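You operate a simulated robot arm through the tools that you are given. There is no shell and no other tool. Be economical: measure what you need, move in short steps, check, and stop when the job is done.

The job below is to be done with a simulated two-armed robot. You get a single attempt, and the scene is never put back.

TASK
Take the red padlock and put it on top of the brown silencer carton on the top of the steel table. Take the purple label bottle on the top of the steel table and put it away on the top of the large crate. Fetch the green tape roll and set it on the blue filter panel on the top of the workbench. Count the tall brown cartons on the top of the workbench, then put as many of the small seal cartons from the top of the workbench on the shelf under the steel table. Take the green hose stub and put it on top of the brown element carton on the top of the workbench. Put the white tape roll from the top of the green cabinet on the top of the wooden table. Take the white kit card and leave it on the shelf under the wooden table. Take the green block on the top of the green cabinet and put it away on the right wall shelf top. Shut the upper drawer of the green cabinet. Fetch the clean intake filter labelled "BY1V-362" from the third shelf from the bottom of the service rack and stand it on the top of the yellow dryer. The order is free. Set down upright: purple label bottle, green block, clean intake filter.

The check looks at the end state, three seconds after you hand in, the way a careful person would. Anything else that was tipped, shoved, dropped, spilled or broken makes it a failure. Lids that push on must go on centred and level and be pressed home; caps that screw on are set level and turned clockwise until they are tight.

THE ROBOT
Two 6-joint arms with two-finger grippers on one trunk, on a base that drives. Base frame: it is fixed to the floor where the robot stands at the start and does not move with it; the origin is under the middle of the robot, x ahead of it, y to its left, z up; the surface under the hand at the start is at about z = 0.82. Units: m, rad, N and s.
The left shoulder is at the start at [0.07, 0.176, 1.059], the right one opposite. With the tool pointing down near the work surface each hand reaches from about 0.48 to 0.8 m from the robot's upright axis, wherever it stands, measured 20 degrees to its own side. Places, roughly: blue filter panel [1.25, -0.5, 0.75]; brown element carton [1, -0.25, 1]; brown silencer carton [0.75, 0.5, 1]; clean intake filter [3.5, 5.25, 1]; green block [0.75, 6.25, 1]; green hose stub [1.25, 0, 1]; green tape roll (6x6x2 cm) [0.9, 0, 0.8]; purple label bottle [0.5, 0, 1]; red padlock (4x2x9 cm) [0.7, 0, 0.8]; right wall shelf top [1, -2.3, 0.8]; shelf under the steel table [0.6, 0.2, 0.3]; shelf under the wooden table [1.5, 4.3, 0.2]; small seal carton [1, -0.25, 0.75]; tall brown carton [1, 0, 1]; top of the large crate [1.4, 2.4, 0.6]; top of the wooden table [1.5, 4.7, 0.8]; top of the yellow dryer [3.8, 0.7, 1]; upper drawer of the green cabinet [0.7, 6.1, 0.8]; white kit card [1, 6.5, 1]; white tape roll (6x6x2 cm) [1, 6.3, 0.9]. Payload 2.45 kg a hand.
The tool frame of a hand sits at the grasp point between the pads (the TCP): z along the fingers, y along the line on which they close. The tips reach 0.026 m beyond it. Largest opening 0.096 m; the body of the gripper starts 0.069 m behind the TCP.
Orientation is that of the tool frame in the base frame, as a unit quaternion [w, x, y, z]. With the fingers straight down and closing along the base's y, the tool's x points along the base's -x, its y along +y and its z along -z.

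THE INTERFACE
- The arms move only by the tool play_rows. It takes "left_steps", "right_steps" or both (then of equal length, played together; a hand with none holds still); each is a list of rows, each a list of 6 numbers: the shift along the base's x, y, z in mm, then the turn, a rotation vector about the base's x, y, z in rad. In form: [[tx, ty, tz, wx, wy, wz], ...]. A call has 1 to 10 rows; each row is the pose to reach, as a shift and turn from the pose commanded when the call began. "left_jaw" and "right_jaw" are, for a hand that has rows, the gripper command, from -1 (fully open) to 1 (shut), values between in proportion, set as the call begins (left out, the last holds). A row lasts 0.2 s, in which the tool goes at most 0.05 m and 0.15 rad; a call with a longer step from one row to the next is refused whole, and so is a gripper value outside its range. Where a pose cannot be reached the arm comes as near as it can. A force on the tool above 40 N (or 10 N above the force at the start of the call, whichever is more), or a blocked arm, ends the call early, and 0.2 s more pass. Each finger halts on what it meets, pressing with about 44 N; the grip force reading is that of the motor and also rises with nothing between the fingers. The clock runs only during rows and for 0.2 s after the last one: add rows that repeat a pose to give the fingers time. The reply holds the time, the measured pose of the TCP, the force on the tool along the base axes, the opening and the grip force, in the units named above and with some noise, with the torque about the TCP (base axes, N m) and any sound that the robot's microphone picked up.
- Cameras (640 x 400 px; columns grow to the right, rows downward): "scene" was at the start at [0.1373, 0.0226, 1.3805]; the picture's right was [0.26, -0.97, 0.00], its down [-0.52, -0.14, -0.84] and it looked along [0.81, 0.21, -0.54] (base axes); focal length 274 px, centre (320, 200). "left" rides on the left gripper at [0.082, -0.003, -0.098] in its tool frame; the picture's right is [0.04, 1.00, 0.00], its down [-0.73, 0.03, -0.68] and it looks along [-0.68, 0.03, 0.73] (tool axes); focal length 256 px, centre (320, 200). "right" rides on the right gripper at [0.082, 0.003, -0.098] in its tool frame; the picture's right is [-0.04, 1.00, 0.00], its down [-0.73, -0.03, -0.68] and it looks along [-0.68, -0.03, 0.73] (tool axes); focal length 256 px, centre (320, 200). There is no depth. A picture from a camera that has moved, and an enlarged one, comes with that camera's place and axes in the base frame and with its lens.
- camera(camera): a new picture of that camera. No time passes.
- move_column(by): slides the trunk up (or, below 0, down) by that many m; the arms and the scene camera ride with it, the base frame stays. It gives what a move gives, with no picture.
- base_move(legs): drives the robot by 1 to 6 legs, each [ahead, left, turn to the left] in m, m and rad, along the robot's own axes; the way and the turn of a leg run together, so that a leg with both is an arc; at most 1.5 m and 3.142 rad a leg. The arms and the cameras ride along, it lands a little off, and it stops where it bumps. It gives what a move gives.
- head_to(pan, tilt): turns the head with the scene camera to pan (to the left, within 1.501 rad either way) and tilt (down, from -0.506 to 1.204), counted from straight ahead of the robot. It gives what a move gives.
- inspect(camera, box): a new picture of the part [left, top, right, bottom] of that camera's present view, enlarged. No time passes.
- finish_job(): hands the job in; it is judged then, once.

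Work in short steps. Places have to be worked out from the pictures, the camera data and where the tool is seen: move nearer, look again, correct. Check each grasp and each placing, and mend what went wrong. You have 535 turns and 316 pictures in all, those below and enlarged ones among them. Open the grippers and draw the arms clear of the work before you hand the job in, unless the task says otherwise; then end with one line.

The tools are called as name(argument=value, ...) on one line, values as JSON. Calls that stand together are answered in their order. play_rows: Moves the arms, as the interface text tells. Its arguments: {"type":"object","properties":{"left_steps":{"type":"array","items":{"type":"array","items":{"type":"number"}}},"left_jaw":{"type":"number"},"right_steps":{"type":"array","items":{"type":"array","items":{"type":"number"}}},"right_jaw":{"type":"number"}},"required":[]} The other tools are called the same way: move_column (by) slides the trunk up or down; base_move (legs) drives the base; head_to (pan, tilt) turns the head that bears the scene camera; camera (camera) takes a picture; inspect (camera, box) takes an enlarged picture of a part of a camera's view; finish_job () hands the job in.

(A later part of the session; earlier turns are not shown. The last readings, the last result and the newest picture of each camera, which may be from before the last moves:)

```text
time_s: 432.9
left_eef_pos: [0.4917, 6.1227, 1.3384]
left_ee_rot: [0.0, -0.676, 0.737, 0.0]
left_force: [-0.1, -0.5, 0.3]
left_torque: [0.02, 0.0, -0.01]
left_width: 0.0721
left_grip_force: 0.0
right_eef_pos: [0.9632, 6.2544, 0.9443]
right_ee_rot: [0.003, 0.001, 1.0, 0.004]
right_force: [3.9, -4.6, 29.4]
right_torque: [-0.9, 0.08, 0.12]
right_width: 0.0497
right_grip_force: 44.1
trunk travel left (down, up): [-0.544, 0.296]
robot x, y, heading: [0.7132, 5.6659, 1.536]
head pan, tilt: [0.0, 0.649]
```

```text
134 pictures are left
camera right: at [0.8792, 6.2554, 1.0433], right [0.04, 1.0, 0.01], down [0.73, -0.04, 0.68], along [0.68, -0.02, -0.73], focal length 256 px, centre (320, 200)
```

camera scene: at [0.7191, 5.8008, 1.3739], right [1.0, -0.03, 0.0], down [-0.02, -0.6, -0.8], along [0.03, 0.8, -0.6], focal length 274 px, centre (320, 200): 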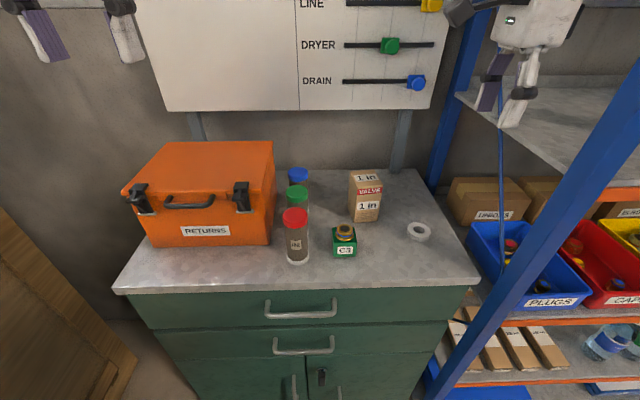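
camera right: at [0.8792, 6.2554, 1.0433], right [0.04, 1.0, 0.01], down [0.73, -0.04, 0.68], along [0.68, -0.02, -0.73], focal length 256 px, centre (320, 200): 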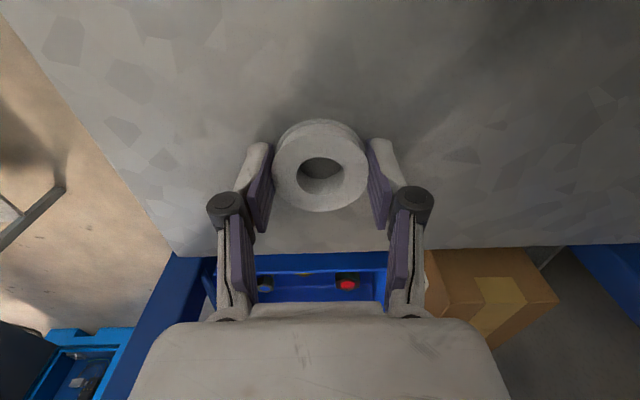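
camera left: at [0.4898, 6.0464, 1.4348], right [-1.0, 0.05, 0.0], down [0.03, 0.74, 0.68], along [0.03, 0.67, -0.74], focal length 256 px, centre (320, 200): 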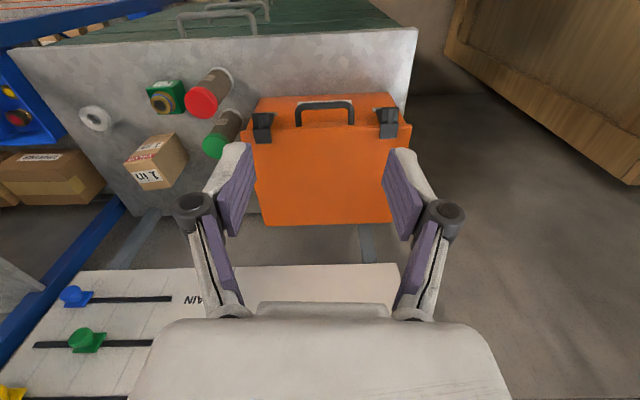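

Gripped at 50 mm. Lift, retract, then left hand to the green block.

play_rows(right_steps=[[0, 0, 30, 0, 0, 0], [0, 0, 75, 0, 0, 0], [0, 0, 120, 0, 0, 0], [0, -30, 155, 0, 0, 0], [0, -65, 190, 0, 0, 0], [10, -105, 210, 0, 0, 0], [30, -145, 220, 0, 0, 0], [50, -170, 230, 0, 0, 0]])

camera(camera="right")

inspect(camera="scene", box=[260, 150, 420, 290])

```text
time_s: 434.7
left_eef_pos: [0.4948, 6.1276, 1.3353]
left_ee_rot: [-0.002, -0.676, 0.736, -0.002]
left_force: [0.0, 0.1, -0.9]
left_torque: [-0.03, 0.05, -0.02]
left_width: 0.0724
left_grip_force: 0.1
right_eef_pos: [1.0154, 6.1313, 1.163]
right_ee_rot: [0.003, 0.0, 1.0, 0.0]
right_force: [1.5, -0.4, 0.0]
right_torque: [0.0, 0.04, 0.0]
right_width: 0.0498
right_grip_force: 43.6
right hand out of reach, approached as far as the arm can: row 7, 8
trunk travel left (down, up): [-0.544, 0.296]
robot x, y, heading: [0.7125, 5.6659, 1.537]
head pan, tilt: [0.0, 0.649]
```

```text
133 pictures are left
camera right: at [0.9332, 6.1337, 1.2613], right [0.04, 1.0, 0.0], down [0.73, -0.03, 0.68], along [0.68, -0.03, -0.73], focal length 256 px, centre (320, 200)
```

right: 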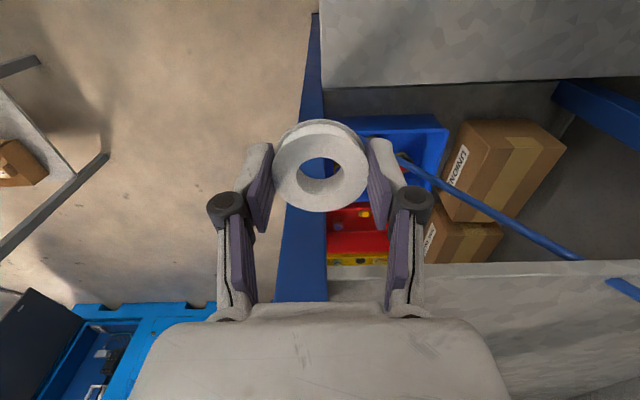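

```text
2.86 times, centred on (340, 220) of scene
camera zoom: at [0.7203, 5.802, 1.3736], right [1.0, -0.03, 0.0], down [-0.02, -0.61, -0.8], along [0.03, 0.8, -0.61], focal length 783 px, centre (263, 143)
```

zoom: 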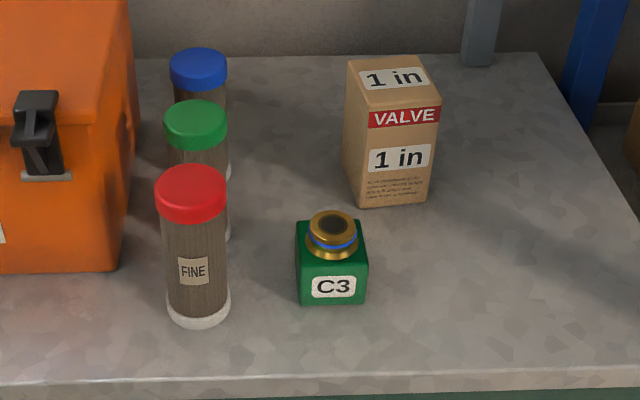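

Green block centre ≈ (0.795, 6.234), z 0.905–0.945. I raise the right hand out of the way and bring the left over the block, turned to close along y with the camera on the +x side.

play_rows(right_steps=[[0, 0, 40, 0, 0, 0], [0, -20, 80, 0, 0, 0], [0, -40, 120, 0, 0, 0], [0, -40, 130, 0, 0, 0]])

play_rows(left_steps=[[30, 10, -10, 0, 0, 0.15], [60, 20, -20, 0, 0, 0.3], [90, 30, -30, 0, 0, 0.45], [120, 40, -40, 0, 0, 0.6], [150, 50, -50, 0, 0, 0.75], [180, 60, -60, 0, 0, 0.9], [210, 70, -70, 0, 0, 1.05], [240, 80, -80, 0, 0, 1.2], [270, 95, -95, 0, 0, 1.35], [301, 106, -120, 0, 0, 1.5]], left_jaw=-0.55)

camera(camera="left")

camera(camera="scene")

```text
time_s: 435.7
left_eef_pos: [0.4921, 6.1271, 1.3382]
left_ee_rot: [-0.002, -0.676, 0.737, -0.002]
left_force: [-0.6, 0.2, 0.5]
left_torque: [0.01, 0.0, 0.0]
left_width: 0.0718
left_grip_force: 0.0
right_eef_pos: [1.0159, 6.1238, 1.301]
right_ee_rot: [0.003, -0.001, 1.0, 0.0]
right_force: [0.7, 0.1, 0.5]
right_torque: [0.02, -0.01, 0.0]
right_width: 0.0494
right_grip_force: 43.9
right hand out of reach, approached as far as the arm can: row 1, 2, 3, 4
trunk travel left (down, up): [-0.544, 0.296]
robot x, y, heading: [0.7126, 5.6658, 1.536]
head pan, tilt: [0.0, 0.649]
```

```text
time_s: 438.1
left_eef_pos: [0.7361, 6.2614, 1.2088]
left_ee_rot: [0.02, 0.998, -0.059, 0.019]
left_force: [-0.7, -0.2, 0.2]
left_torque: [0.03, -0.04, 0.0]
left_width: 0.0741
left_grip_force: 0.1
left hand out of reach, approached as far as the arm can: row 9, 10
right_eef_pos: [1.0142, 6.1214, 1.3035]
right_ee_rot: [0.005, 0.001, 1.0, 0.003]
right_force: [-0.8, 0.0, -0.9]
right_torque: [0.07, -0.05, -0.02]
right_width: 0.0497
right_grip_force: 43.7
trunk travel left (down, up): [-0.544, 0.296]
robot x, y, heading: [0.713, 5.6626, 1.536]
head pan, tilt: [0.0, 0.649]
stopped in row 10 (left hand): the arm was blocked; the commanded pose is now the measured one
```

```text
131 pictures are left
camera left: at [0.814, 6.2583, 1.31], right [-0.08, -1.0, 0.04], down [-0.76, 0.09, 0.65], along [-0.65, 0.02, -0.76], focal length 256 px, centre (320, 200)
```

left: 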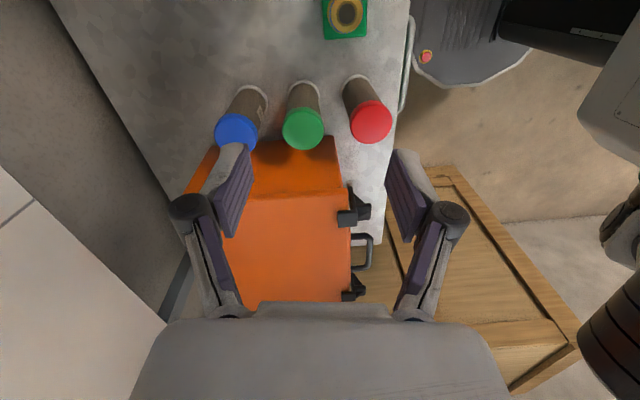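

```text
130 pictures are left
camera scene: at [0.7171, 5.7981, 1.3742], right [1.0, -0.03, 0.0], down [-0.02, -0.6, -0.8], along [0.03, 0.8, -0.6], focal length 274 px, centre (320, 200)
```

scene: 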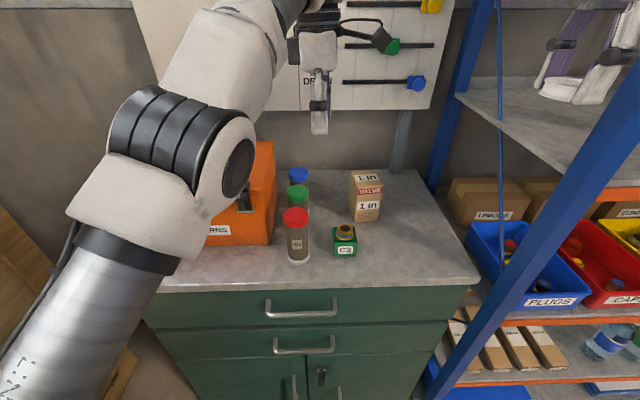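

The left arm was blocked; I check whether its elbow touches the orange box.

inspect(camera="scene", box=[60, 60, 320, 280])

```text
1.82 times, centred on (190, 170) of scene
camera zoom: at [0.7171, 5.7981, 1.3742], right [1.0, -0.03, 0.0], down [-0.02, -0.6, -0.8], along [0.03, 0.8, -0.6], focal length 498 px, centre (556, 254)
```

zoom: 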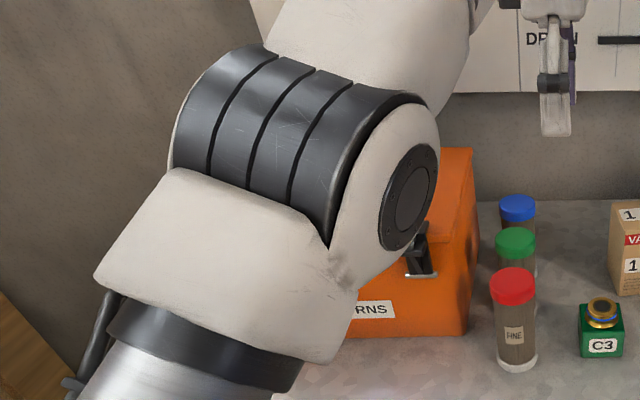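

The box has not moved; the arm's own posture limits it. I retract the left arm, and will use the right arm for the block after delivering the tape.

play_rows(left_steps=[[-25, -15, 15, 0, 0, -0.15], [-50, -30, 30, 0, 0, -0.3], [-75, -45, 45, 0, 0, -0.45], [-100, -60, 60, 0, 0, -0.6], [-125, -75, 75, 0, 0, -0.75], [-150, -90, 90, 0, 0, -0.9], [-175, -105, 100, 0, 0, -1.05], [-200, -120, 110, 0, 0, -1.2], [-220, -135, 110, 0, 0, -1.35], [-240, -150, 110, 0, 0, -1.45]])

base_move(legs=[[-0.55, 0, 0.035], [0, 0.15, 0], [0, 0, -1.57], [0.05, -0.55, 0]])

head_to(pan=0.0, tilt=0.7)

camera(camera="scene")

```text
time_s: 440.3
left_eef_pos: [0.5009, 6.1252, 1.3244]
left_ee_rot: [-0.028, -0.705, 0.709, 0.0]
left_force: [0.1, 0.2, 0.1]
left_torque: [-0.03, 0.03, 0.01]
left_width: 0.0743
left_grip_force: 0.0
left hand out of reach, approached as far as the arm can: row 10
right_eef_pos: [1.0158, 6.1244, 1.3024]
right_ee_rot: [0.004, 0.002, 1.0, 0.001]
right_force: [0.4, -0.1, -0.4]
right_torque: [0.01, -0.04, -0.01]
right_width: 0.0496
right_grip_force: 44.0
trunk travel left (down, up): [-0.544, 0.296]
robot x, y, heading: [0.7151, 5.6659, 1.535]
head pan, tilt: [0.0, 0.649]
```

```text
time_s: 451.0
left_eef_pos: [1.0608, 4.7972, 1.3246]
left_ee_rot: [-0.021, -0.023, 0.999, 0.019]
left_force: [0.4, -0.1, 0.1]
left_torque: [-0.02, -0.04, 0.01]
left_width: 0.0745
left_grip_force: 0.0
right_eef_pos: [1.0852, 4.281, 1.3022]
right_ee_rot: [0.004, 0.69, 0.723, -0.002]
right_force: [-1.3, 1.3, -1.2]
right_torque: [-0.02, 0.0, -0.03]
right_width: 0.0493
right_grip_force: 44.4
trunk travel left (down, up): [-0.544, 0.296]
robot x, y, heading: [0.6109, 4.5603, 0.015]
head pan, tilt: [0.0, 0.649]
```

```text
time_s: 451.6
left_eef_pos: [1.0617, 4.7958, 1.3242]
left_ee_rot: [-0.021, -0.023, 0.999, 0.019]
left_force: [0.0, -0.5, 0.0]
left_torque: [0.02, 0.02, 0.0]
left_width: 0.0748
left_grip_force: 0.1
right_eef_pos: [1.0837, 4.281, 1.3018]
right_ee_rot: [0.005, 0.69, 0.724, -0.002]
right_force: [-0.6, 0.1, -0.3]
right_torque: [-0.02, 0.01, 0.03]
right_width: 0.0496
right_grip_force: 44.1
trunk travel left (down, up): [-0.544, 0.296]
robot x, y, heading: [0.6141, 4.5619, 0.014]
head pan, tilt: [0.0, 0.7]
```

```text
128 pictures are left
camera scene: at [0.7477, 4.5631, 1.3695], right [0.01, -1.0, 0.0], down [-0.64, -0.01, -0.76], along [0.76, 0.01, -0.64], focal length 274 px, centre (320, 200)
```

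scene: 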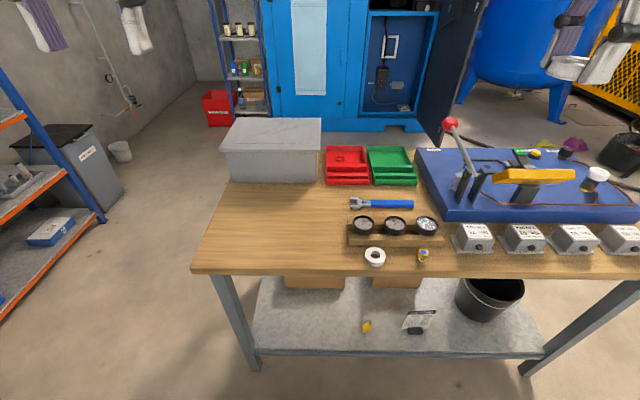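

Free area is at the table's left front, about (1.27, 4.66). I shift left and bring the roll there.

base_move(legs=[[0, 0.3, -0.014]])

play_rows(right_steps=[[25, 15, -35, 0, 0, 0], [50, 30, -70, 0, 0, 0], [75, 45, -105, 0, 0, 0], [100, 60, -140, 0, 0, 0], [125, 70, -180, 0, 0, 0], [150, 80, -220, 0, 0, 0], [175, 80, -260, 0, 0, 0], [185, 80, -305, 0, 0, 0], [185, 80, -350, 0, 0, 0], [185, 80, -390, 0, 0, 0]])

camera(camera="right")

camera(camera="scene")

```text
time_s: 453.7
left_eef_pos: [1.0597, 5.0939, 1.3246]
left_ee_rot: [-0.021, -0.019, 0.999, 0.02]
left_force: [-0.1, -0.9, 0.3]
left_torque: [0.02, 0.0, -0.01]
left_width: 0.0742
left_grip_force: 0.1
right_eef_pos: [1.0804, 4.5773, 1.3017]
right_ee_rot: [0.002, 0.693, 0.721, -0.001]
right_force: [-0.5, -0.3, -0.2]
right_torque: [-0.02, 0.0, 0.0]
right_width: 0.0493
right_grip_force: 44.0
trunk travel left (down, up): [-0.544, 0.296]
robot x, y, heading: [0.6122, 4.8628, 0.01]
head pan, tilt: [0.0, 0.7]
```

```text
time_s: 455.9
left_eef_pos: [1.0615, 5.0937, 1.3237]
left_ee_rot: [-0.021, -0.019, 0.999, 0.019]
left_force: [0.1, 0.0, 0.2]
left_torque: [0.02, 0.03, -0.01]
left_width: 0.0744
left_grip_force: 0.0
right_eef_pos: [1.2685, 4.6575, 0.9121]
right_ee_rot: [0.002, 0.693, 0.721, -0.001]
right_force: [-0.3, 0.0, -0.5]
right_torque: [0.02, 0.01, 0.0]
right_width: 0.0496
right_grip_force: 44.2
trunk travel left (down, up): [-0.544, 0.296]
robot x, y, heading: [0.6083, 4.8622, 0.008]
head pan, tilt: [0.0, 0.7]
```

```text
127 pictures are left
camera right: at [1.2669, 4.739, 1.0116], right [1.0, 0.0, 0.0], down [0.0, -0.73, 0.68], along [0.0, -0.68, -0.73], focal length 256 px, centre (320, 200)
```

right: 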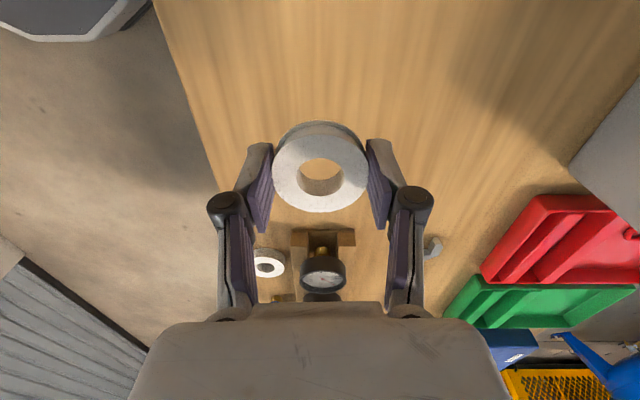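

```text
126 pictures are left
camera scene: at [0.7461, 4.8628, 1.3694], right [0.01, -1.0, 0.0], down [-0.65, 0.0, -0.76], along [0.76, 0.01, -0.65], focal length 274 px, centre (320, 200)
```

scene: 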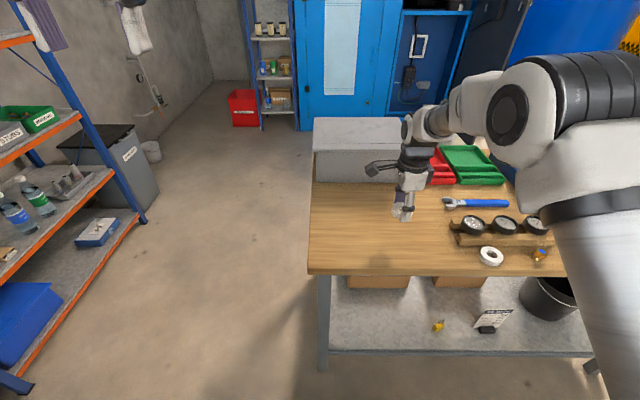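

play_rows(right_steps=[[0, 0, -35, 0, 0, 0], [0, 0, -55, 0, 0, 0], [0, 0, -62, 0, 0, 0], [0, 0, -67, 0, 0, 0]])

```text
time_s: 456.9
left_eef_pos: [1.0602, 5.0936, 1.3235]
left_ee_rot: [-0.02, -0.019, 0.999, 0.019]
left_force: [-0.1, 0.3, 0.5]
left_torque: [0.02, 0.01, 0.0]
left_width: 0.0744
left_grip_force: 0.0
right_eef_pos: [1.2657, 4.6585, 0.8446]
right_ee_rot: [0.003, 0.693, 0.721, -0.001]
right_force: [1.0, -0.1, 0.0]
right_torque: [0.02, 0.01, 0.0]
right_width: 0.0494
right_grip_force: 43.9
trunk travel left (down, up): [-0.544, 0.296]
robot x, y, heading: [0.6083, 4.8616, 0.005]
head pan, tilt: [0.0, 0.7]
```

play_rows(right_steps=[[0, 0, -4, 0, 0, 0], [0, 0, -8, 0, 0, 0], [0, 0, -12, 0, 0, 0]])

```text
time_s: 457.7
left_eef_pos: [1.0608, 5.0945, 1.3245]
left_ee_rot: [-0.02, -0.019, 0.999, 0.019]
left_force: [0.1, 0.8, 0.0]
left_torque: [0.0, -0.02, -0.01]
left_width: 0.0744
left_grip_force: 0.0
right_eef_pos: [1.2655, 4.659, 0.8317]
right_ee_rot: [0.003, 0.693, 0.721, -0.001]
right_force: [0.0, 0.3, -0.7]
right_torque: [-0.02, 0.0, -0.01]
right_width: 0.0496
right_grip_force: 44.2
trunk travel left (down, up): [-0.544, 0.296]
robot x, y, heading: [0.6057, 4.8641, 0.005]
head pan, tilt: [0.0, 0.7]
```

play_rows(right_steps=[[0, 0, -4, 0, 0, 0], [0, 0, -8, 0, 0, 0], [0, 0, -10, 0, 0, 0]])

inspect(camera="scene", box=[340, 130, 500, 270])

```text
time_s: 458.5
left_eef_pos: [1.0586, 5.0939, 1.3249]
left_ee_rot: [-0.021, -0.019, 0.999, 0.018]
left_force: [0.3, 0.5, -0.8]
left_torque: [-0.02, -0.02, -0.01]
left_width: 0.0743
left_grip_force: 0.1
right_eef_pos: [1.2647, 4.6587, 0.8249]
right_ee_rot: [0.004, 0.692, 0.722, -0.001]
right_force: [-0.9, -1.9, 10.3]
right_torque: [0.08, 0.32, 0.04]
right_width: 0.0492
right_grip_force: 43.8
trunk travel left (down, up): [-0.544, 0.296]
robot x, y, heading: [0.6092, 4.8639, 0.002]
head pan, tilt: [0.0, 0.7]
```

```text
2.86 times, centred on (420, 200) of scene
camera zoom: at [0.7432, 4.8631, 1.3699], right [0.01, -1.0, 0.0], down [-0.64, 0.0, -0.77], along [0.77, 0.01, -0.64], focal length 783 px, centre (34, 200)
```

zoom: 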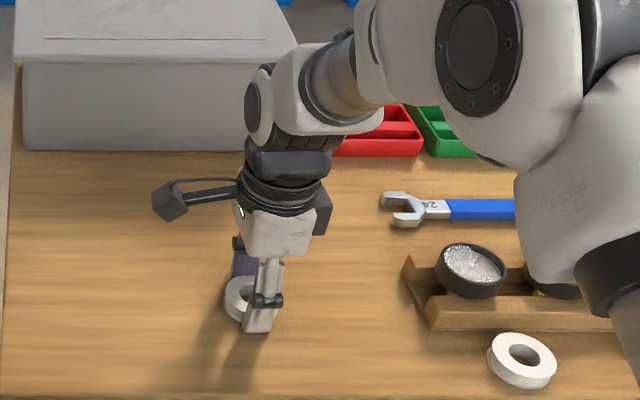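

Contact. Release and lift away.

play_rows(right_steps=[[0, 0, 2, 0, 0, 0], [0, 0, 2, 0, 0, 0]], right_jaw=-0.5)

play_rows(right_steps=[[0, 0, 40, 0, 0, 0], [0, 0, 85, 0, 0, 0], [-10, 0, 130, 0, 0, 0], [-30, 0, 170, 0, 0, 0], [-60, 0, 205, 0, 0, 0], [-90, 0, 240, 0, 0, 0], [-110, 0, 280, 0, 0, 0], [-120, 0, 320, 0, 0, 0], [-130, 0, 365, 0, 0, 0], [-140, 0, 410, 0, 0, 0]])

inspect(camera="scene", box=[300, 130, 500, 290])

```text
time_s: 459.1
left_eef_pos: [1.0598, 5.0952, 1.3241]
left_ee_rot: [-0.021, -0.02, 0.999, 0.019]
left_force: [-0.5, -0.1, 0.4]
left_torque: [0.0, 0.01, 0.01]
left_width: 0.0741
left_grip_force: 0.0
right_eef_pos: [1.2644, 4.659, 0.8243]
right_ee_rot: [0.003, 0.692, 0.722, -0.001]
right_force: [-0.3, 0.4, -0.2]
right_torque: [0.01, 0.0, 0.01]
right_width: 0.072
right_grip_force: 0.0
trunk travel left (down, up): [-0.544, 0.296]
robot x, y, heading: [0.6057, 4.8619, 0.009]
head pan, tilt: [0.0, 0.7]
```

```text
time_s: 461.3
left_eef_pos: [1.059, 5.0945, 1.3252]
left_ee_rot: [-0.02, -0.02, 0.999, 0.02]
left_force: [0.1, -0.3, 0.0]
left_torque: [0.01, 0.0, 0.02]
left_width: 0.0744
left_grip_force: 0.0
right_eef_pos: [1.1244, 4.6575, 1.2351]
right_ee_rot: [0.005, 0.692, 0.722, -0.001]
right_force: [-0.5, -0.6, -0.5]
right_torque: [-0.01, 0.0, 0.0]
right_width: 0.0721
right_grip_force: 0.1
trunk travel left (down, up): [-0.544, 0.296]
robot x, y, heading: [0.61, 4.8616, 0.005]
head pan, tilt: [0.0, 0.7]
```

```text
2.50 times, centred on (400, 210) of scene
camera zoom: at [0.7434, 4.8632, 1.3696], right [0.01, -1.0, 0.0], down [-0.64, -0.01, -0.77], along [0.77, 0.01, -0.64], focal length 685 px, centre (120, 175)
```

zoom: 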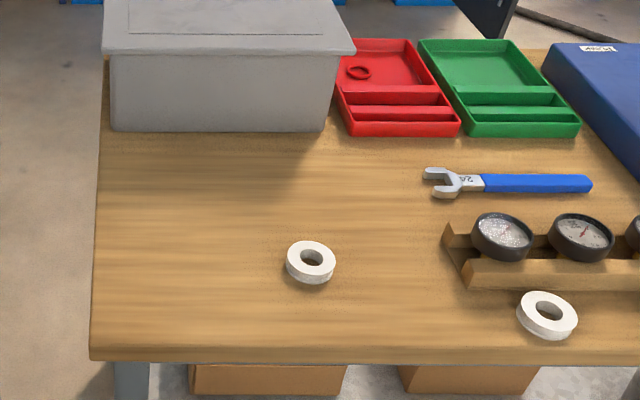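

White tape delivered. Now rotate the right tool for the green block while returning to the cabinet.

play_rows(right_steps=[[0, 0, 0, 0, 0, 0.15], [0, 0, 0, 0, 0, 0.3], [0, 0, 0, 0, 0, 0.45], [0, 0, 0, 0, 0, 0.6], [0, 0, 0, 0, 0, 0.75], [0, 0, 0, 0, 0, 0.9], [0, 0, 0, 0, 0, 1.05], [0, 0, 0, 0, 0, 1.2], [0, 0, 0, 0, 0, 1.35], [0, 0, 0, 0, 0, 1.5]])

play_rows(right_steps=[[0, 0, 0, 0, 0, 0.15], [0, 0, 0, 0, 0, 0.3], [0, 0, 0, 0, 0, 0.45], [0, 0, 0, 0, 0, 0.6], [0, 0, 0, 0, 0, 0.75], [0, 0, 0, 0, 0, 0.9], [0, 0, 0, 0, 0, 1.05], [0, 0, 0, 0, 0, 1.2], [0, 0, 0, 0, 0, 1.35], [0, 0, 0, 0, 0, 1.5]])

base_move(legs=[[0, 0, 1.565], [0, -0.08, 0], [0.78, 0, 0]])

camera(camera="scene")

```text
time_s: 463.5
left_eef_pos: [1.0605, 5.094, 1.3248]
left_ee_rot: [-0.021, -0.019, 0.999, 0.019]
left_force: [0.2, 0.3, -0.5]
left_torque: [0.01, 0.03, 0.0]
left_width: 0.0745
left_grip_force: 0.2
right_eef_pos: [1.1244, 4.6594, 1.2352]
right_ee_rot: [0.003, 0.013, 1.0, 0.001]
right_force: [0.1, 0.7, 0.9]
right_torque: [0.01, 0.02, -0.01]
right_width: 0.0721
right_grip_force: 0.2
trunk travel left (down, up): [-0.544, 0.296]
robot x, y, heading: [0.6115, 4.862, 0.004]
head pan, tilt: [0.0, 0.7]
```

```text
time_s: 465.7
left_eef_pos: [1.0598, 5.095, 1.3252]
left_ee_rot: [-0.021, -0.02, 0.999, 0.019]
left_force: [0.0, -0.3, -0.7]
left_torque: [-0.02, -0.01, 0.03]
left_width: 0.0744
left_grip_force: 0.0
right_eef_pos: [1.1248, 4.6585, 1.2356]
right_ee_rot: [0.002, -0.672, 0.741, 0.004]
right_force: [-0.4, 0.6, -0.3]
right_torque: [-0.01, -0.02, 0.0]
right_width: 0.0719
right_grip_force: 0.1
trunk travel left (down, up): [-0.544, 0.296]
robot x, y, heading: [0.6107, 4.8628, 0.011]
head pan, tilt: [0.0, 0.7]
```

```text
time_s: 474.4
left_eef_pos: [0.4186, 6.0819, 1.3238]
left_ee_rot: [0.028, 0.729, -0.684, 0.001]
left_force: [0.5, 0.0, -0.9]
left_torque: [-0.02, 0.02, 0.02]
left_width: 0.0741
left_grip_force: 0.1
right_eef_pos: [0.8523, 6.1585, 1.2356]
right_ee_rot: [0.002, 0.999, -0.038, -0.003]
right_force: [0.3, 0.5, -0.3]
right_torque: [0.0, -0.02, 0.02]
right_width: 0.0719
right_grip_force: 0.0
trunk travel left (down, up): [-0.544, 0.296]
robot x, y, heading: [0.6622, 5.6352, 1.601]
head pan, tilt: [0.0, 0.7]
```

```text
123 pictures are left
camera scene: at [0.6577, 5.7713, 1.3695], right [1.0, 0.03, 0.0], down [0.02, -0.64, -0.76], along [-0.03, 0.76, -0.64], focal length 274 px, centre (320, 200)
```

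scene: 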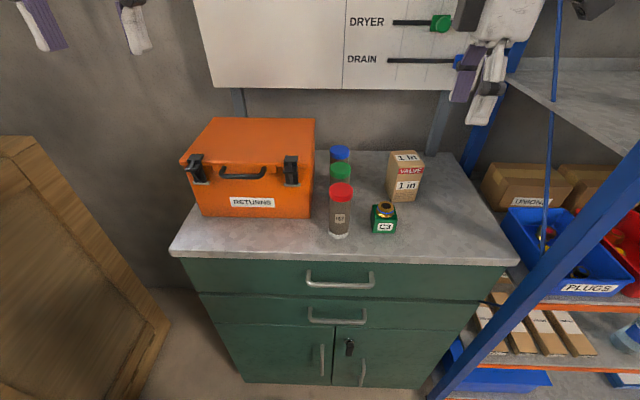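

play_rows(right_steps=[[-15, 20, -20, 0, 0, 0], [-30, 40, -45, 0, 0, 0], [-45, 60, -75, 0, 0, 0], [-60, 78, -105, 0, 0, 0], [-60, 78, -140, 0, 0, 0], [-60, 78, -170, 0, 0, 0]], right_jaw=-0.6)

camera(camera="right")

inspect(camera="scene", box=[310, 110, 470, 250])

```text
time_s: 475.8
left_eef_pos: [0.4183, 6.0825, 1.3244]
left_ee_rot: [0.027, 0.729, -0.683, 0.002]
left_force: [0.6, 0.1, -0.2]
left_torque: [-0.01, -0.01, -0.01]
left_width: 0.0745
left_grip_force: 0.1
right_eef_pos: [0.7904, 6.2386, 1.0636]
right_ee_rot: [0.003, 0.999, -0.037, -0.002]
right_force: [0.2, 0.4, -0.4]
right_torque: [-0.01, 0.01, 0.02]
right_width: 0.077
right_grip_force: 0.1
trunk travel left (down, up): [-0.544, 0.296]
robot x, y, heading: [0.663, 5.6363, 1.607]
head pan, tilt: [0.0, 0.7]
```

```text
122 pictures are left
camera right: at [0.8724, 6.2281, 1.1623], right [-0.11, -0.99, 0.0], down [-0.73, 0.09, 0.68], along [-0.68, 0.08, -0.73], focal length 256 px, centre (320, 200)
```

right: 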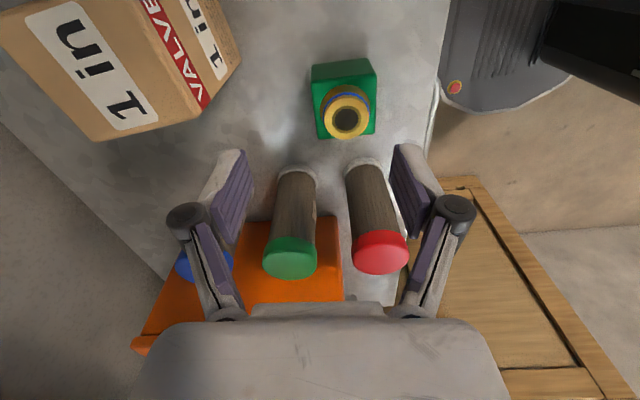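

```text
2.86 times, centred on (390, 180) of scene
camera zoom: at [0.6576, 5.7723, 1.3694], right [1.0, 0.03, 0.0], down [0.02, -0.64, -0.76], along [-0.03, 0.76, -0.64], focal length 783 px, centre (120, 257)
```

zoom: 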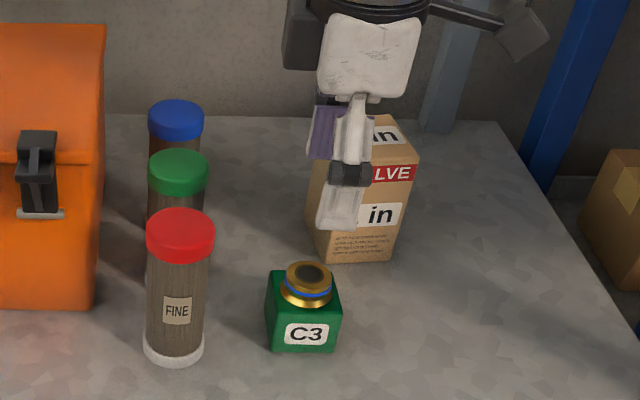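

The wrist camera puts the block at (0.778, 6.219). I shift and lower a bit to verify.

play_rows(right_steps=[[-6, -10, -20, 0, 0, 0], [-12, -19, -40, 0, 0, 0], [-12, -19, -60, 0, 0, 0]])

camera(camera="right")

```text
time_s: 476.6
left_eef_pos: [0.4181, 6.0824, 1.3251]
left_ee_rot: [0.028, 0.729, -0.684, 0.001]
left_force: [0.1, 0.7, -0.2]
left_torque: [-0.02, -0.01, -0.01]
left_width: 0.0743
left_grip_force: 0.1
right_eef_pos: [0.7799, 6.219, 1.0045]
right_ee_rot: [0.002, 0.999, -0.037, -0.004]
right_force: [-0.3, -0.4, -0.4]
right_torque: [-0.01, -0.01, -0.03]
right_width: 0.0765
right_grip_force: 0.0
trunk travel left (down, up): [-0.544, 0.296]
robot x, y, heading: [0.6627, 5.6371, 1.605]
head pan, tilt: [0.0, 0.7]
```

```text
120 pictures are left
camera right: at [0.8606, 6.2084, 1.1029], right [-0.11, -0.99, 0.0], down [-0.72, 0.09, 0.68], along [-0.68, 0.08, -0.73], focal length 256 px, centre (320, 200)
```

right: 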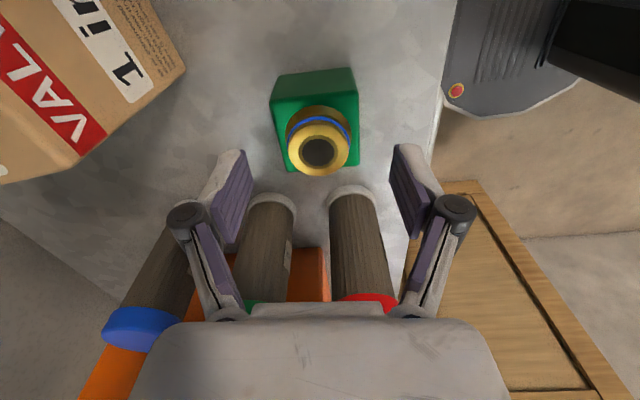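

Aligned within a few mm; small yaw fix, descend and grip the block body.

play_rows(right_steps=[[-2, 1, -20, 0, 0, 0.06], [-2, 1, -40, 0, 0, 0.06], [-2, 1, -55, 0, 0, 0.06], [-2, 1, -64, 0, 0, 0.06]])

camera(camera="right")

```text
time_s: 477.6
left_eef_pos: [0.4175, 6.0811, 1.3243]
left_ee_rot: [0.028, 0.729, -0.684, 0.001]
left_force: [0.2, 0.9, -0.3]
left_torque: [-0.02, -0.01, 0.0]
left_width: 0.0745
left_grip_force: 0.1
right_eef_pos: [0.7785, 6.2188, 0.9384]
right_ee_rot: [0.002, 1.0, -0.008, -0.003]
right_force: [0.6, 0.6, 0.1]
right_torque: [-0.02, -0.01, 0.02]
right_width: 0.0766
right_grip_force: 0.3
trunk travel left (down, up): [-0.544, 0.296]
robot x, y, heading: [0.6652, 5.636, 1.605]
head pan, tilt: [0.0, 0.7]
```

```text
119 pictures are left
camera right: at [0.8592, 6.2128, 1.0376], right [-0.06, -1.0, 0.0], down [-0.73, 0.04, 0.68], along [-0.68, 0.03, -0.73], focal length 256 px, centre (320, 200)
```

right: 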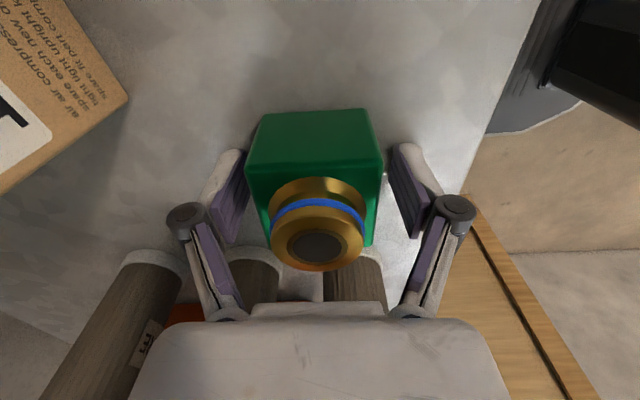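

play_rows(right_steps=[[0, 0, 0, 0, 0, 0], [0, 0, 0, 0, 0, 0], [0, 0, 0, 0, 0, 0]], right_jaw=1)

play_rows(right_steps=[[0, 0, 15, 0, 0, 0], [0, 0, 40, 0, 0, 0], [0, 0, 80, 0, 0, 0], [0, -20, 120, 0, 0, 0], [0, -45, 160, 0, 0, 0], [0, -70, 200, 0, 0, 0], [0, -95, 240, 0, 0, 0]])

camera(camera="right")

camera(camera="scene")

```text
time_s: 478.2
left_eef_pos: [0.4175, 6.0783, 1.3256]
left_ee_rot: [0.026, 0.729, -0.684, 0.0]
left_force: [-0.1, 0.3, -0.3]
left_torque: [0.02, -0.01, 0.01]
left_width: 0.0743
left_grip_force: 0.1
right_eef_pos: [0.7772, 6.216, 0.945]
right_ee_rot: [-0.002, 1.0, -0.007, -0.004]
right_force: [0.9, -6.7, 18.8]
right_torque: [-0.76, -0.21, -0.11]
right_width: 0.0495
right_grip_force: 43.9
trunk travel left (down, up): [-0.544, 0.296]
robot x, y, heading: [0.661, 5.6389, 1.606]
head pan, tilt: [0.0, 0.7]
stopped in row 2 (right hand): the force on the tool passed its limit at 43 N (the readings are from after the stop); the commanded pose is now the measured one
```

```text
time_s: 479.8
left_eef_pos: [0.4159, 6.0802, 1.3261]
left_ee_rot: [0.027, 0.729, -0.684, 0.001]
left_force: [-1.1, 0.5, 0.1]
left_torque: [0.03, 0.03, 0.02]
left_width: 0.0744
left_grip_force: 0.0
right_eef_pos: [0.7763, 6.1227, 1.1824]
right_ee_rot: [0.0, 1.0, -0.007, -0.003]
right_force: [-0.2, -0.7, -2.4]
right_torque: [0.03, 0.04, 0.0]
right_width: 0.0496
right_grip_force: 43.8
trunk travel left (down, up): [-0.544, 0.296]
robot x, y, heading: [0.6586, 5.6374, 1.603]
head pan, tilt: [0.0, 0.7]
```

```text
118 pictures are left
camera right: at [0.8582, 6.1169, 1.2814], right [-0.05, -1.0, 0.0], down [-0.73, 0.04, 0.68], along [-0.68, 0.04, -0.73], focal length 256 px, centre (320, 200)
```

right: 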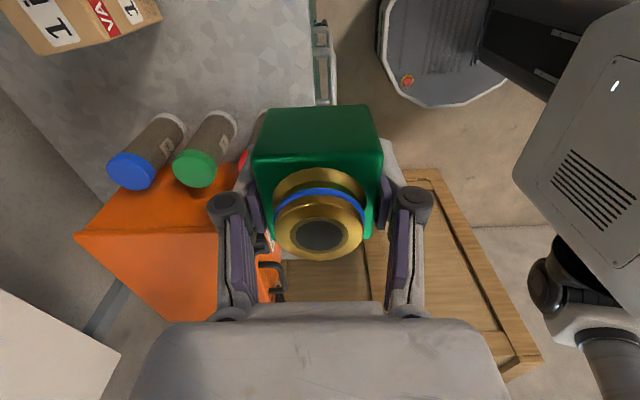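

```text
117 pictures are left
camera scene: at [0.6577, 5.7691, 1.3697], right [1.0, 0.03, 0.0], down [0.02, -0.64, -0.77], along [-0.03, 0.77, -0.64], focal length 274 px, centre (320, 200)
```

scene: 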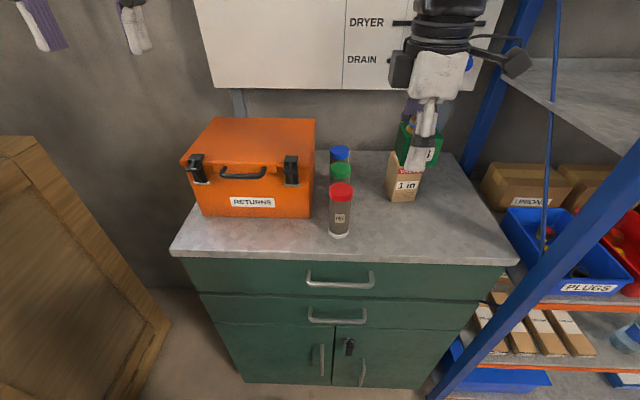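

Block held firmly and level. I back out and drive along y≈5.4 toward the far rack.

base_move(legs=[[-0.3, 0, -0.03], [0, 0, -1.57], [1.3, 0, 0]])

head_to(pan=0.0, tilt=0.3)

camera(camera="scene")

```text
time_s: 491.8
left_eef_pos: [2.4109, 5.6033, 1.3246]
left_ee_rot: [-0.021, -0.032, 0.999, 0.018]
left_force: [0.4, -0.7, -0.2]
left_torque: [0.01, -0.02, 0.0]
left_width: 0.0744
left_grip_force: 0.0
right_eef_pos: [2.4542, 5.2456, 1.1803]
right_ee_rot: [0.001, -0.701, 0.713, 0.003]
right_force: [0.8, 0.2, -3.0]
right_torque: [-0.01, 0.03, -0.02]
right_width: 0.0494
right_grip_force: 43.8
trunk travel left (down, up): [-0.544, 0.296]
robot x, y, heading: [1.9661, 5.3595, 0.034]
head pan, tilt: [0.0, 0.7]
```

```text
time_s: 492.7
left_eef_pos: [2.4109, 5.6033, 1.3238]
left_ee_rot: [-0.021, -0.031, 0.999, 0.018]
left_force: [-0.3, 0.1, 0.1]
left_torque: [0.0, -0.04, 0.0]
left_width: 0.0744
left_grip_force: 0.1
right_eef_pos: [2.4535, 5.2442, 1.1809]
right_ee_rot: [0.001, -0.702, 0.713, 0.004]
right_force: [-0.3, 0.1, -2.6]
right_torque: [0.04, 0.01, -0.01]
right_width: 0.0497
right_grip_force: 43.7
trunk travel left (down, up): [-0.544, 0.296]
robot x, y, heading: [1.9625, 5.3591, 0.029]
head pan, tilt: [0.0, 0.3]
```

```text
116 pictures are left
camera scene: at [2.1097, 5.3649, 1.4055], right [0.03, -1.0, 0.0], down [-0.3, -0.01, -0.95], along [0.95, 0.03, -0.3], focal length 274 px, centre (320, 200)
```

scene: 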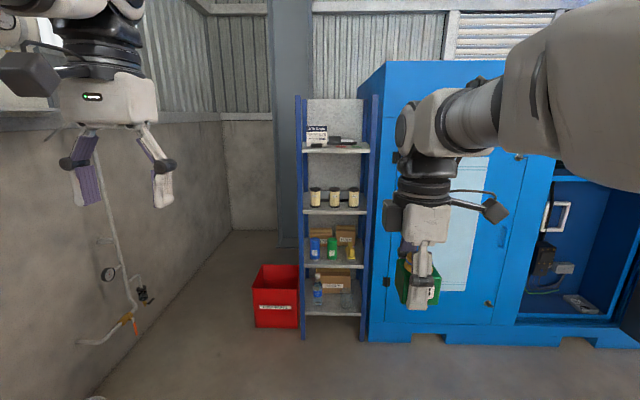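

The narrow rack has three filters on its third shelf. Zoom for labels.

inspect(camera="scene", box=[290, 90, 390, 290])

inspect(camera="scene", box=[304, 175, 368, 215])

```text
2.00 times, centred on (340, 190) of scene
camera zoom: at [2.1097, 5.3649, 1.4055], right [0.03, -1.0, 0.0], down [-0.3, -0.01, -0.95], along [0.95, 0.03, -0.3], focal length 548 px, centre (280, 220)
```

zoom: 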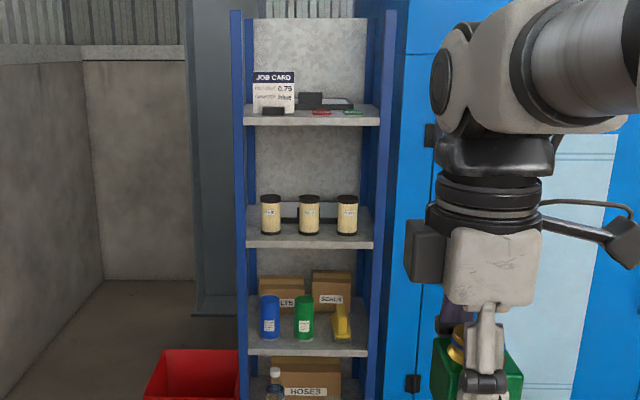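

```text
10.00 times, centred on (336, 195) of scene
camera zoom: at [2.1097, 5.3649, 1.4055], right [0.03, -1.0, 0.0], down [-0.3, -0.01, -0.95], along [0.95, 0.03, -0.3], focal length 2741 px, centre (160, 250)
```

zoom: 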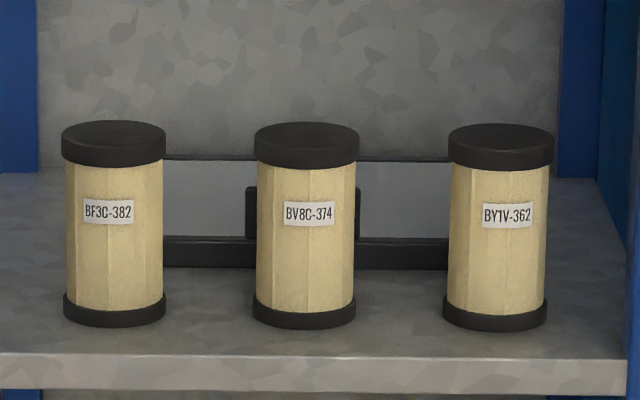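

The target BY1V-362 is the rightmost, near (3.5, 5.23), shelf z≈0.92. I drive closer and turn the left tool ~60° forward.

base_move(legs=[[0.6, -0.3, -0.03]])

play_rows(left_steps=[[10, 0, -20, 0, -0.12, 0], [20, 0, -40, 0, -0.24, 0], [30, 0, -65, 0, -0.36, 0], [40, 0, -90, 0, -0.48, 0], [50, 0, -115, 0, -0.6, 0], [60, 0, -140, 0, -0.72, 0], [70, 0, -165, 0, -0.84, 0], [80, 0, -190, 0, -0.95, 0], [90, 0, -215, 0, -1.05, 0]], left_jaw=-0.8)

camera(camera="scene")

```text
time_s: 496.4
left_eef_pos: [3.0251, 5.2918, 1.3247]
left_ee_rot: [-0.02, -0.013, 1.0, 0.018]
left_force: [-1.0, 0.5, -0.2]
left_torque: [0.0, 0.0, 0.01]
left_width: 0.0742
left_grip_force: 0.0
right_eef_pos: [3.0532, 4.931, 1.18]
right_ee_rot: [0.002, -0.688, 0.726, 0.002]
right_force: [-0.7, -0.7, -3.0]
right_torque: [0.02, 0.02, 0.05]
right_width: 0.0494
right_grip_force: 43.9
trunk travel left (down, up): [-0.544, 0.296]
robot x, y, heading: [2.5677, 5.069, -0.004]
head pan, tilt: [0.0, 0.3]
```

```text
time_s: 498.4
left_eef_pos: [3.1314, 5.2949, 1.089]
left_ee_rot: [0.484, -0.021, 0.875, 0.01]
left_force: [0.6, -0.4, 0.8]
left_torque: [-0.02, 0.0, -0.01]
left_width: 0.0864
left_grip_force: 0.1
left hand out of reach, approached as far as the arm can: row 1, 2, 3, 4, 5, 6, 7, 8, 9
right_eef_pos: [3.0531, 4.932, 1.1826]
right_ee_rot: [0.002, -0.688, 0.726, 0.003]
right_force: [-0.2, -0.5, -2.6]
right_torque: [0.01, -0.01, -0.02]
right_width: 0.0493
right_grip_force: 43.7
trunk travel left (down, up): [-0.544, 0.296]
robot x, y, heading: [2.5674, 5.0642, -0.002]
head pan, tilt: [0.0, 0.3]
```

```text
113 pictures are left
camera scene: at [2.7131, 5.0646, 1.4057], right [-0.01, -1.0, 0.0], down [-0.3, 0.0, -0.96], along [0.96, -0.01, -0.3], focal length 274 px, centre (320, 200)
```

scene: 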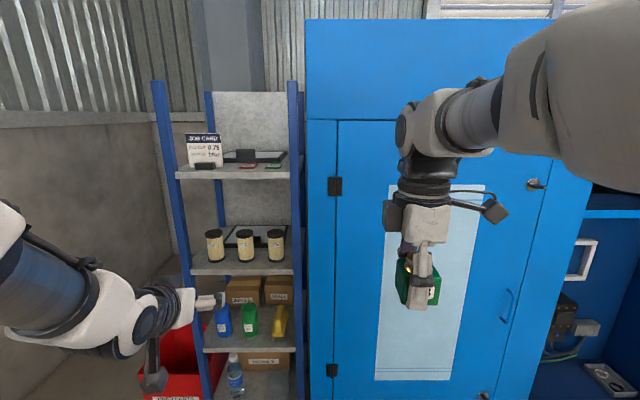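

Tilt works. I look with the left wrist camera.

camera(camera="left")

inspect(camera="scene", box=[160, 120, 320, 300])

```text
112 pictures are left
camera left: at [3.006, 5.2846, 1.0698], right [-0.07, 1.0, -0.04], down [-0.19, 0.02, 0.98], along [0.98, 0.07, 0.18], focal length 256 px, centre (320, 200)
```

left: 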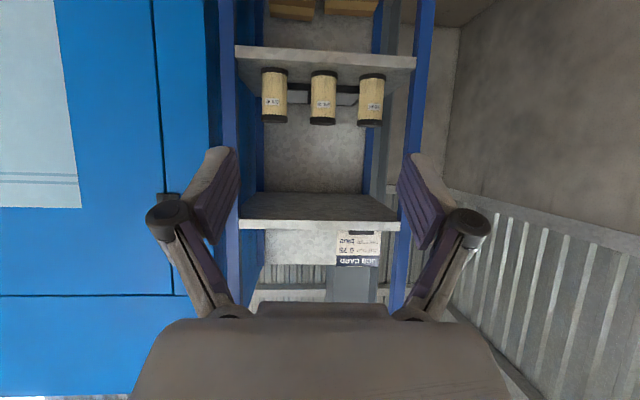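

```text
2.22 times, centred on (240, 210) of scene
camera zoom: at [2.7131, 5.0646, 1.4057], right [-0.01, -1.0, 0.0], down [-0.3, 0.0, -0.96], along [0.96, -0.01, -0.3], focal length 609 px, centre (498, 178)
```

zoom: 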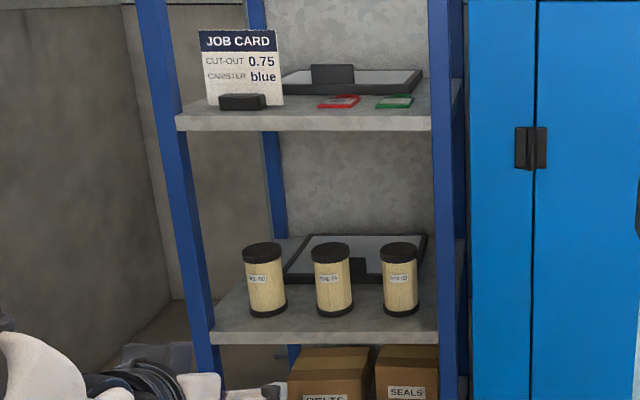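

Filter located: axis (3.61, 5.217), z 0.895–1.0; shelf lip at x≈3.546. I move the base in, then lower in front of the shelf.

base_move(legs=[[0.27, -0.06, 0]])

play_rows(left_steps=[[0, -5, -40, 0, 0, -0.045], [0, -10, -80, 0, 0, -0.045], [0, -18, -115, 0, 0, -0.045], [0, -18, -134, 0, 0, -0.045]], left_jaw=-0.5)

camera(camera="left")

camera(camera="scene")

```text
time_s: 500.3
left_eef_pos: [3.4045, 5.233, 1.0884]
left_ee_rot: [0.484, -0.021, 0.875, 0.01]
left_force: [0.5, 0.6, 0.0]
left_torque: [-0.01, 0.03, -0.02]
left_width: 0.0864
left_grip_force: 0.2
right_eef_pos: [3.3257, 4.8712, 1.1807]
right_ee_rot: [0.002, -0.688, 0.725, 0.002]
right_force: [-0.1, -1.2, -2.5]
right_torque: [0.02, 0.01, -0.01]
right_width: 0.0496
right_grip_force: 43.9
trunk travel left (down, up): [-0.544, 0.296]
robot x, y, heading: [2.8429, 5.0043, -0.004]
head pan, tilt: [0.0, 0.3]
```

```text
time_s: 501.3
left_eef_pos: [3.4056, 5.2149, 0.9531]
left_ee_rot: [0.484, -0.002, 0.875, -0.001]
left_force: [0.9, 0.3, 0.7]
left_torque: [-0.03, 0.0, 0.01]
left_width: 0.072
left_grip_force: 0.0
right_eef_pos: [3.3263, 4.8713, 1.1806]
right_ee_rot: [0.002, -0.689, 0.725, 0.003]
right_force: [0.6, -0.1, -3.3]
right_torque: [-0.01, 0.02, 0.01]
right_width: 0.0493
right_grip_force: 44.0
trunk travel left (down, up): [-0.544, 0.296]
robot x, y, heading: [2.8423, 5.0049, -0.002]
head pan, tilt: [0.0, 0.3]
```

```text
110 pictures are left
camera left: at [3.2789, 5.2105, 0.935], right [-0.02, 1.0, -0.04], down [-0.19, 0.03, 0.98], along [0.98, 0.03, 0.18], focal length 256 px, centre (320, 200)
```

left: 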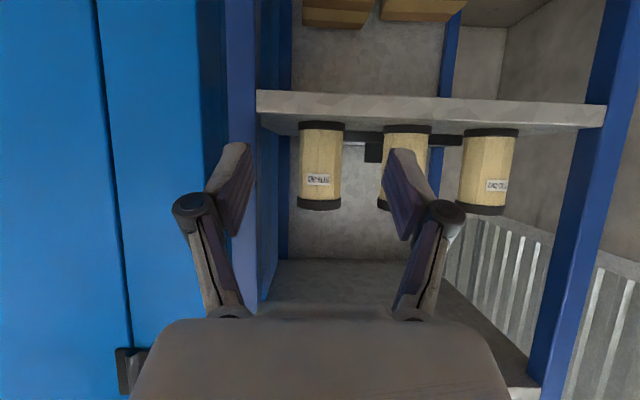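

```text
109 pictures are left
camera scene: at [2.9863, 5.004, 1.4055], right [0.0, -1.0, 0.0], down [-0.3, 0.0, -0.95], along [0.95, 0.0, -0.3], focal length 274 px, centre (320, 200)
```

scene: 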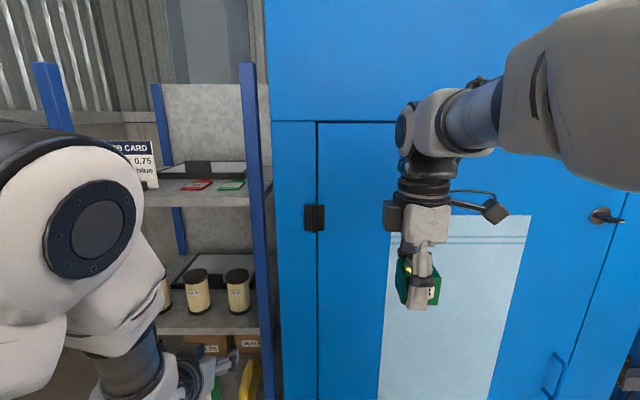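

The filter is straight ahead. I narrow the jaws to 62 mm (clear of the upright) and slide in.

play_rows(left_steps=[[35, 3, 0, 0, 0, 0], [70, 4, 0, 0, 0, 0], [105, 4, 0, 0, 0, 0], [135, 4, 0, 0, 0, 0]], left_jaw=-0.3)

camera(camera="left")

```text
time_s: 502.3
left_eef_pos: [3.5398, 5.2213, 0.9547]
left_ee_rot: [0.483, -0.001, 0.875, -0.002]
left_force: [0.2, -1.0, 0.1]
left_torque: [0.01, 0.02, 0.01]
left_width: 0.0623
left_grip_force: 0.0
right_eef_pos: [3.3266, 4.8706, 1.1804]
right_ee_rot: [0.002, -0.688, 0.725, 0.004]
right_force: [0.6, 0.5, -3.5]
right_torque: [-0.04, 0.02, 0.01]
right_width: 0.0494
right_grip_force: 44.3
trunk travel left (down, up): [-0.544, 0.296]
robot x, y, heading: [2.839, 5.0071, -0.003]
head pan, tilt: [0.0, 0.3]
```

```text
108 pictures are left
camera left: at [3.414, 5.2165, 0.9369], right [-0.02, 1.0, -0.04], down [-0.18, 0.03, 0.98], along [0.98, 0.03, 0.18], focal length 256 px, centre (320, 200)
```

left: 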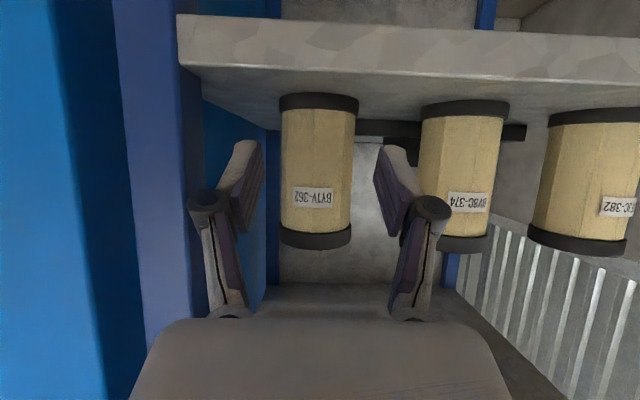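

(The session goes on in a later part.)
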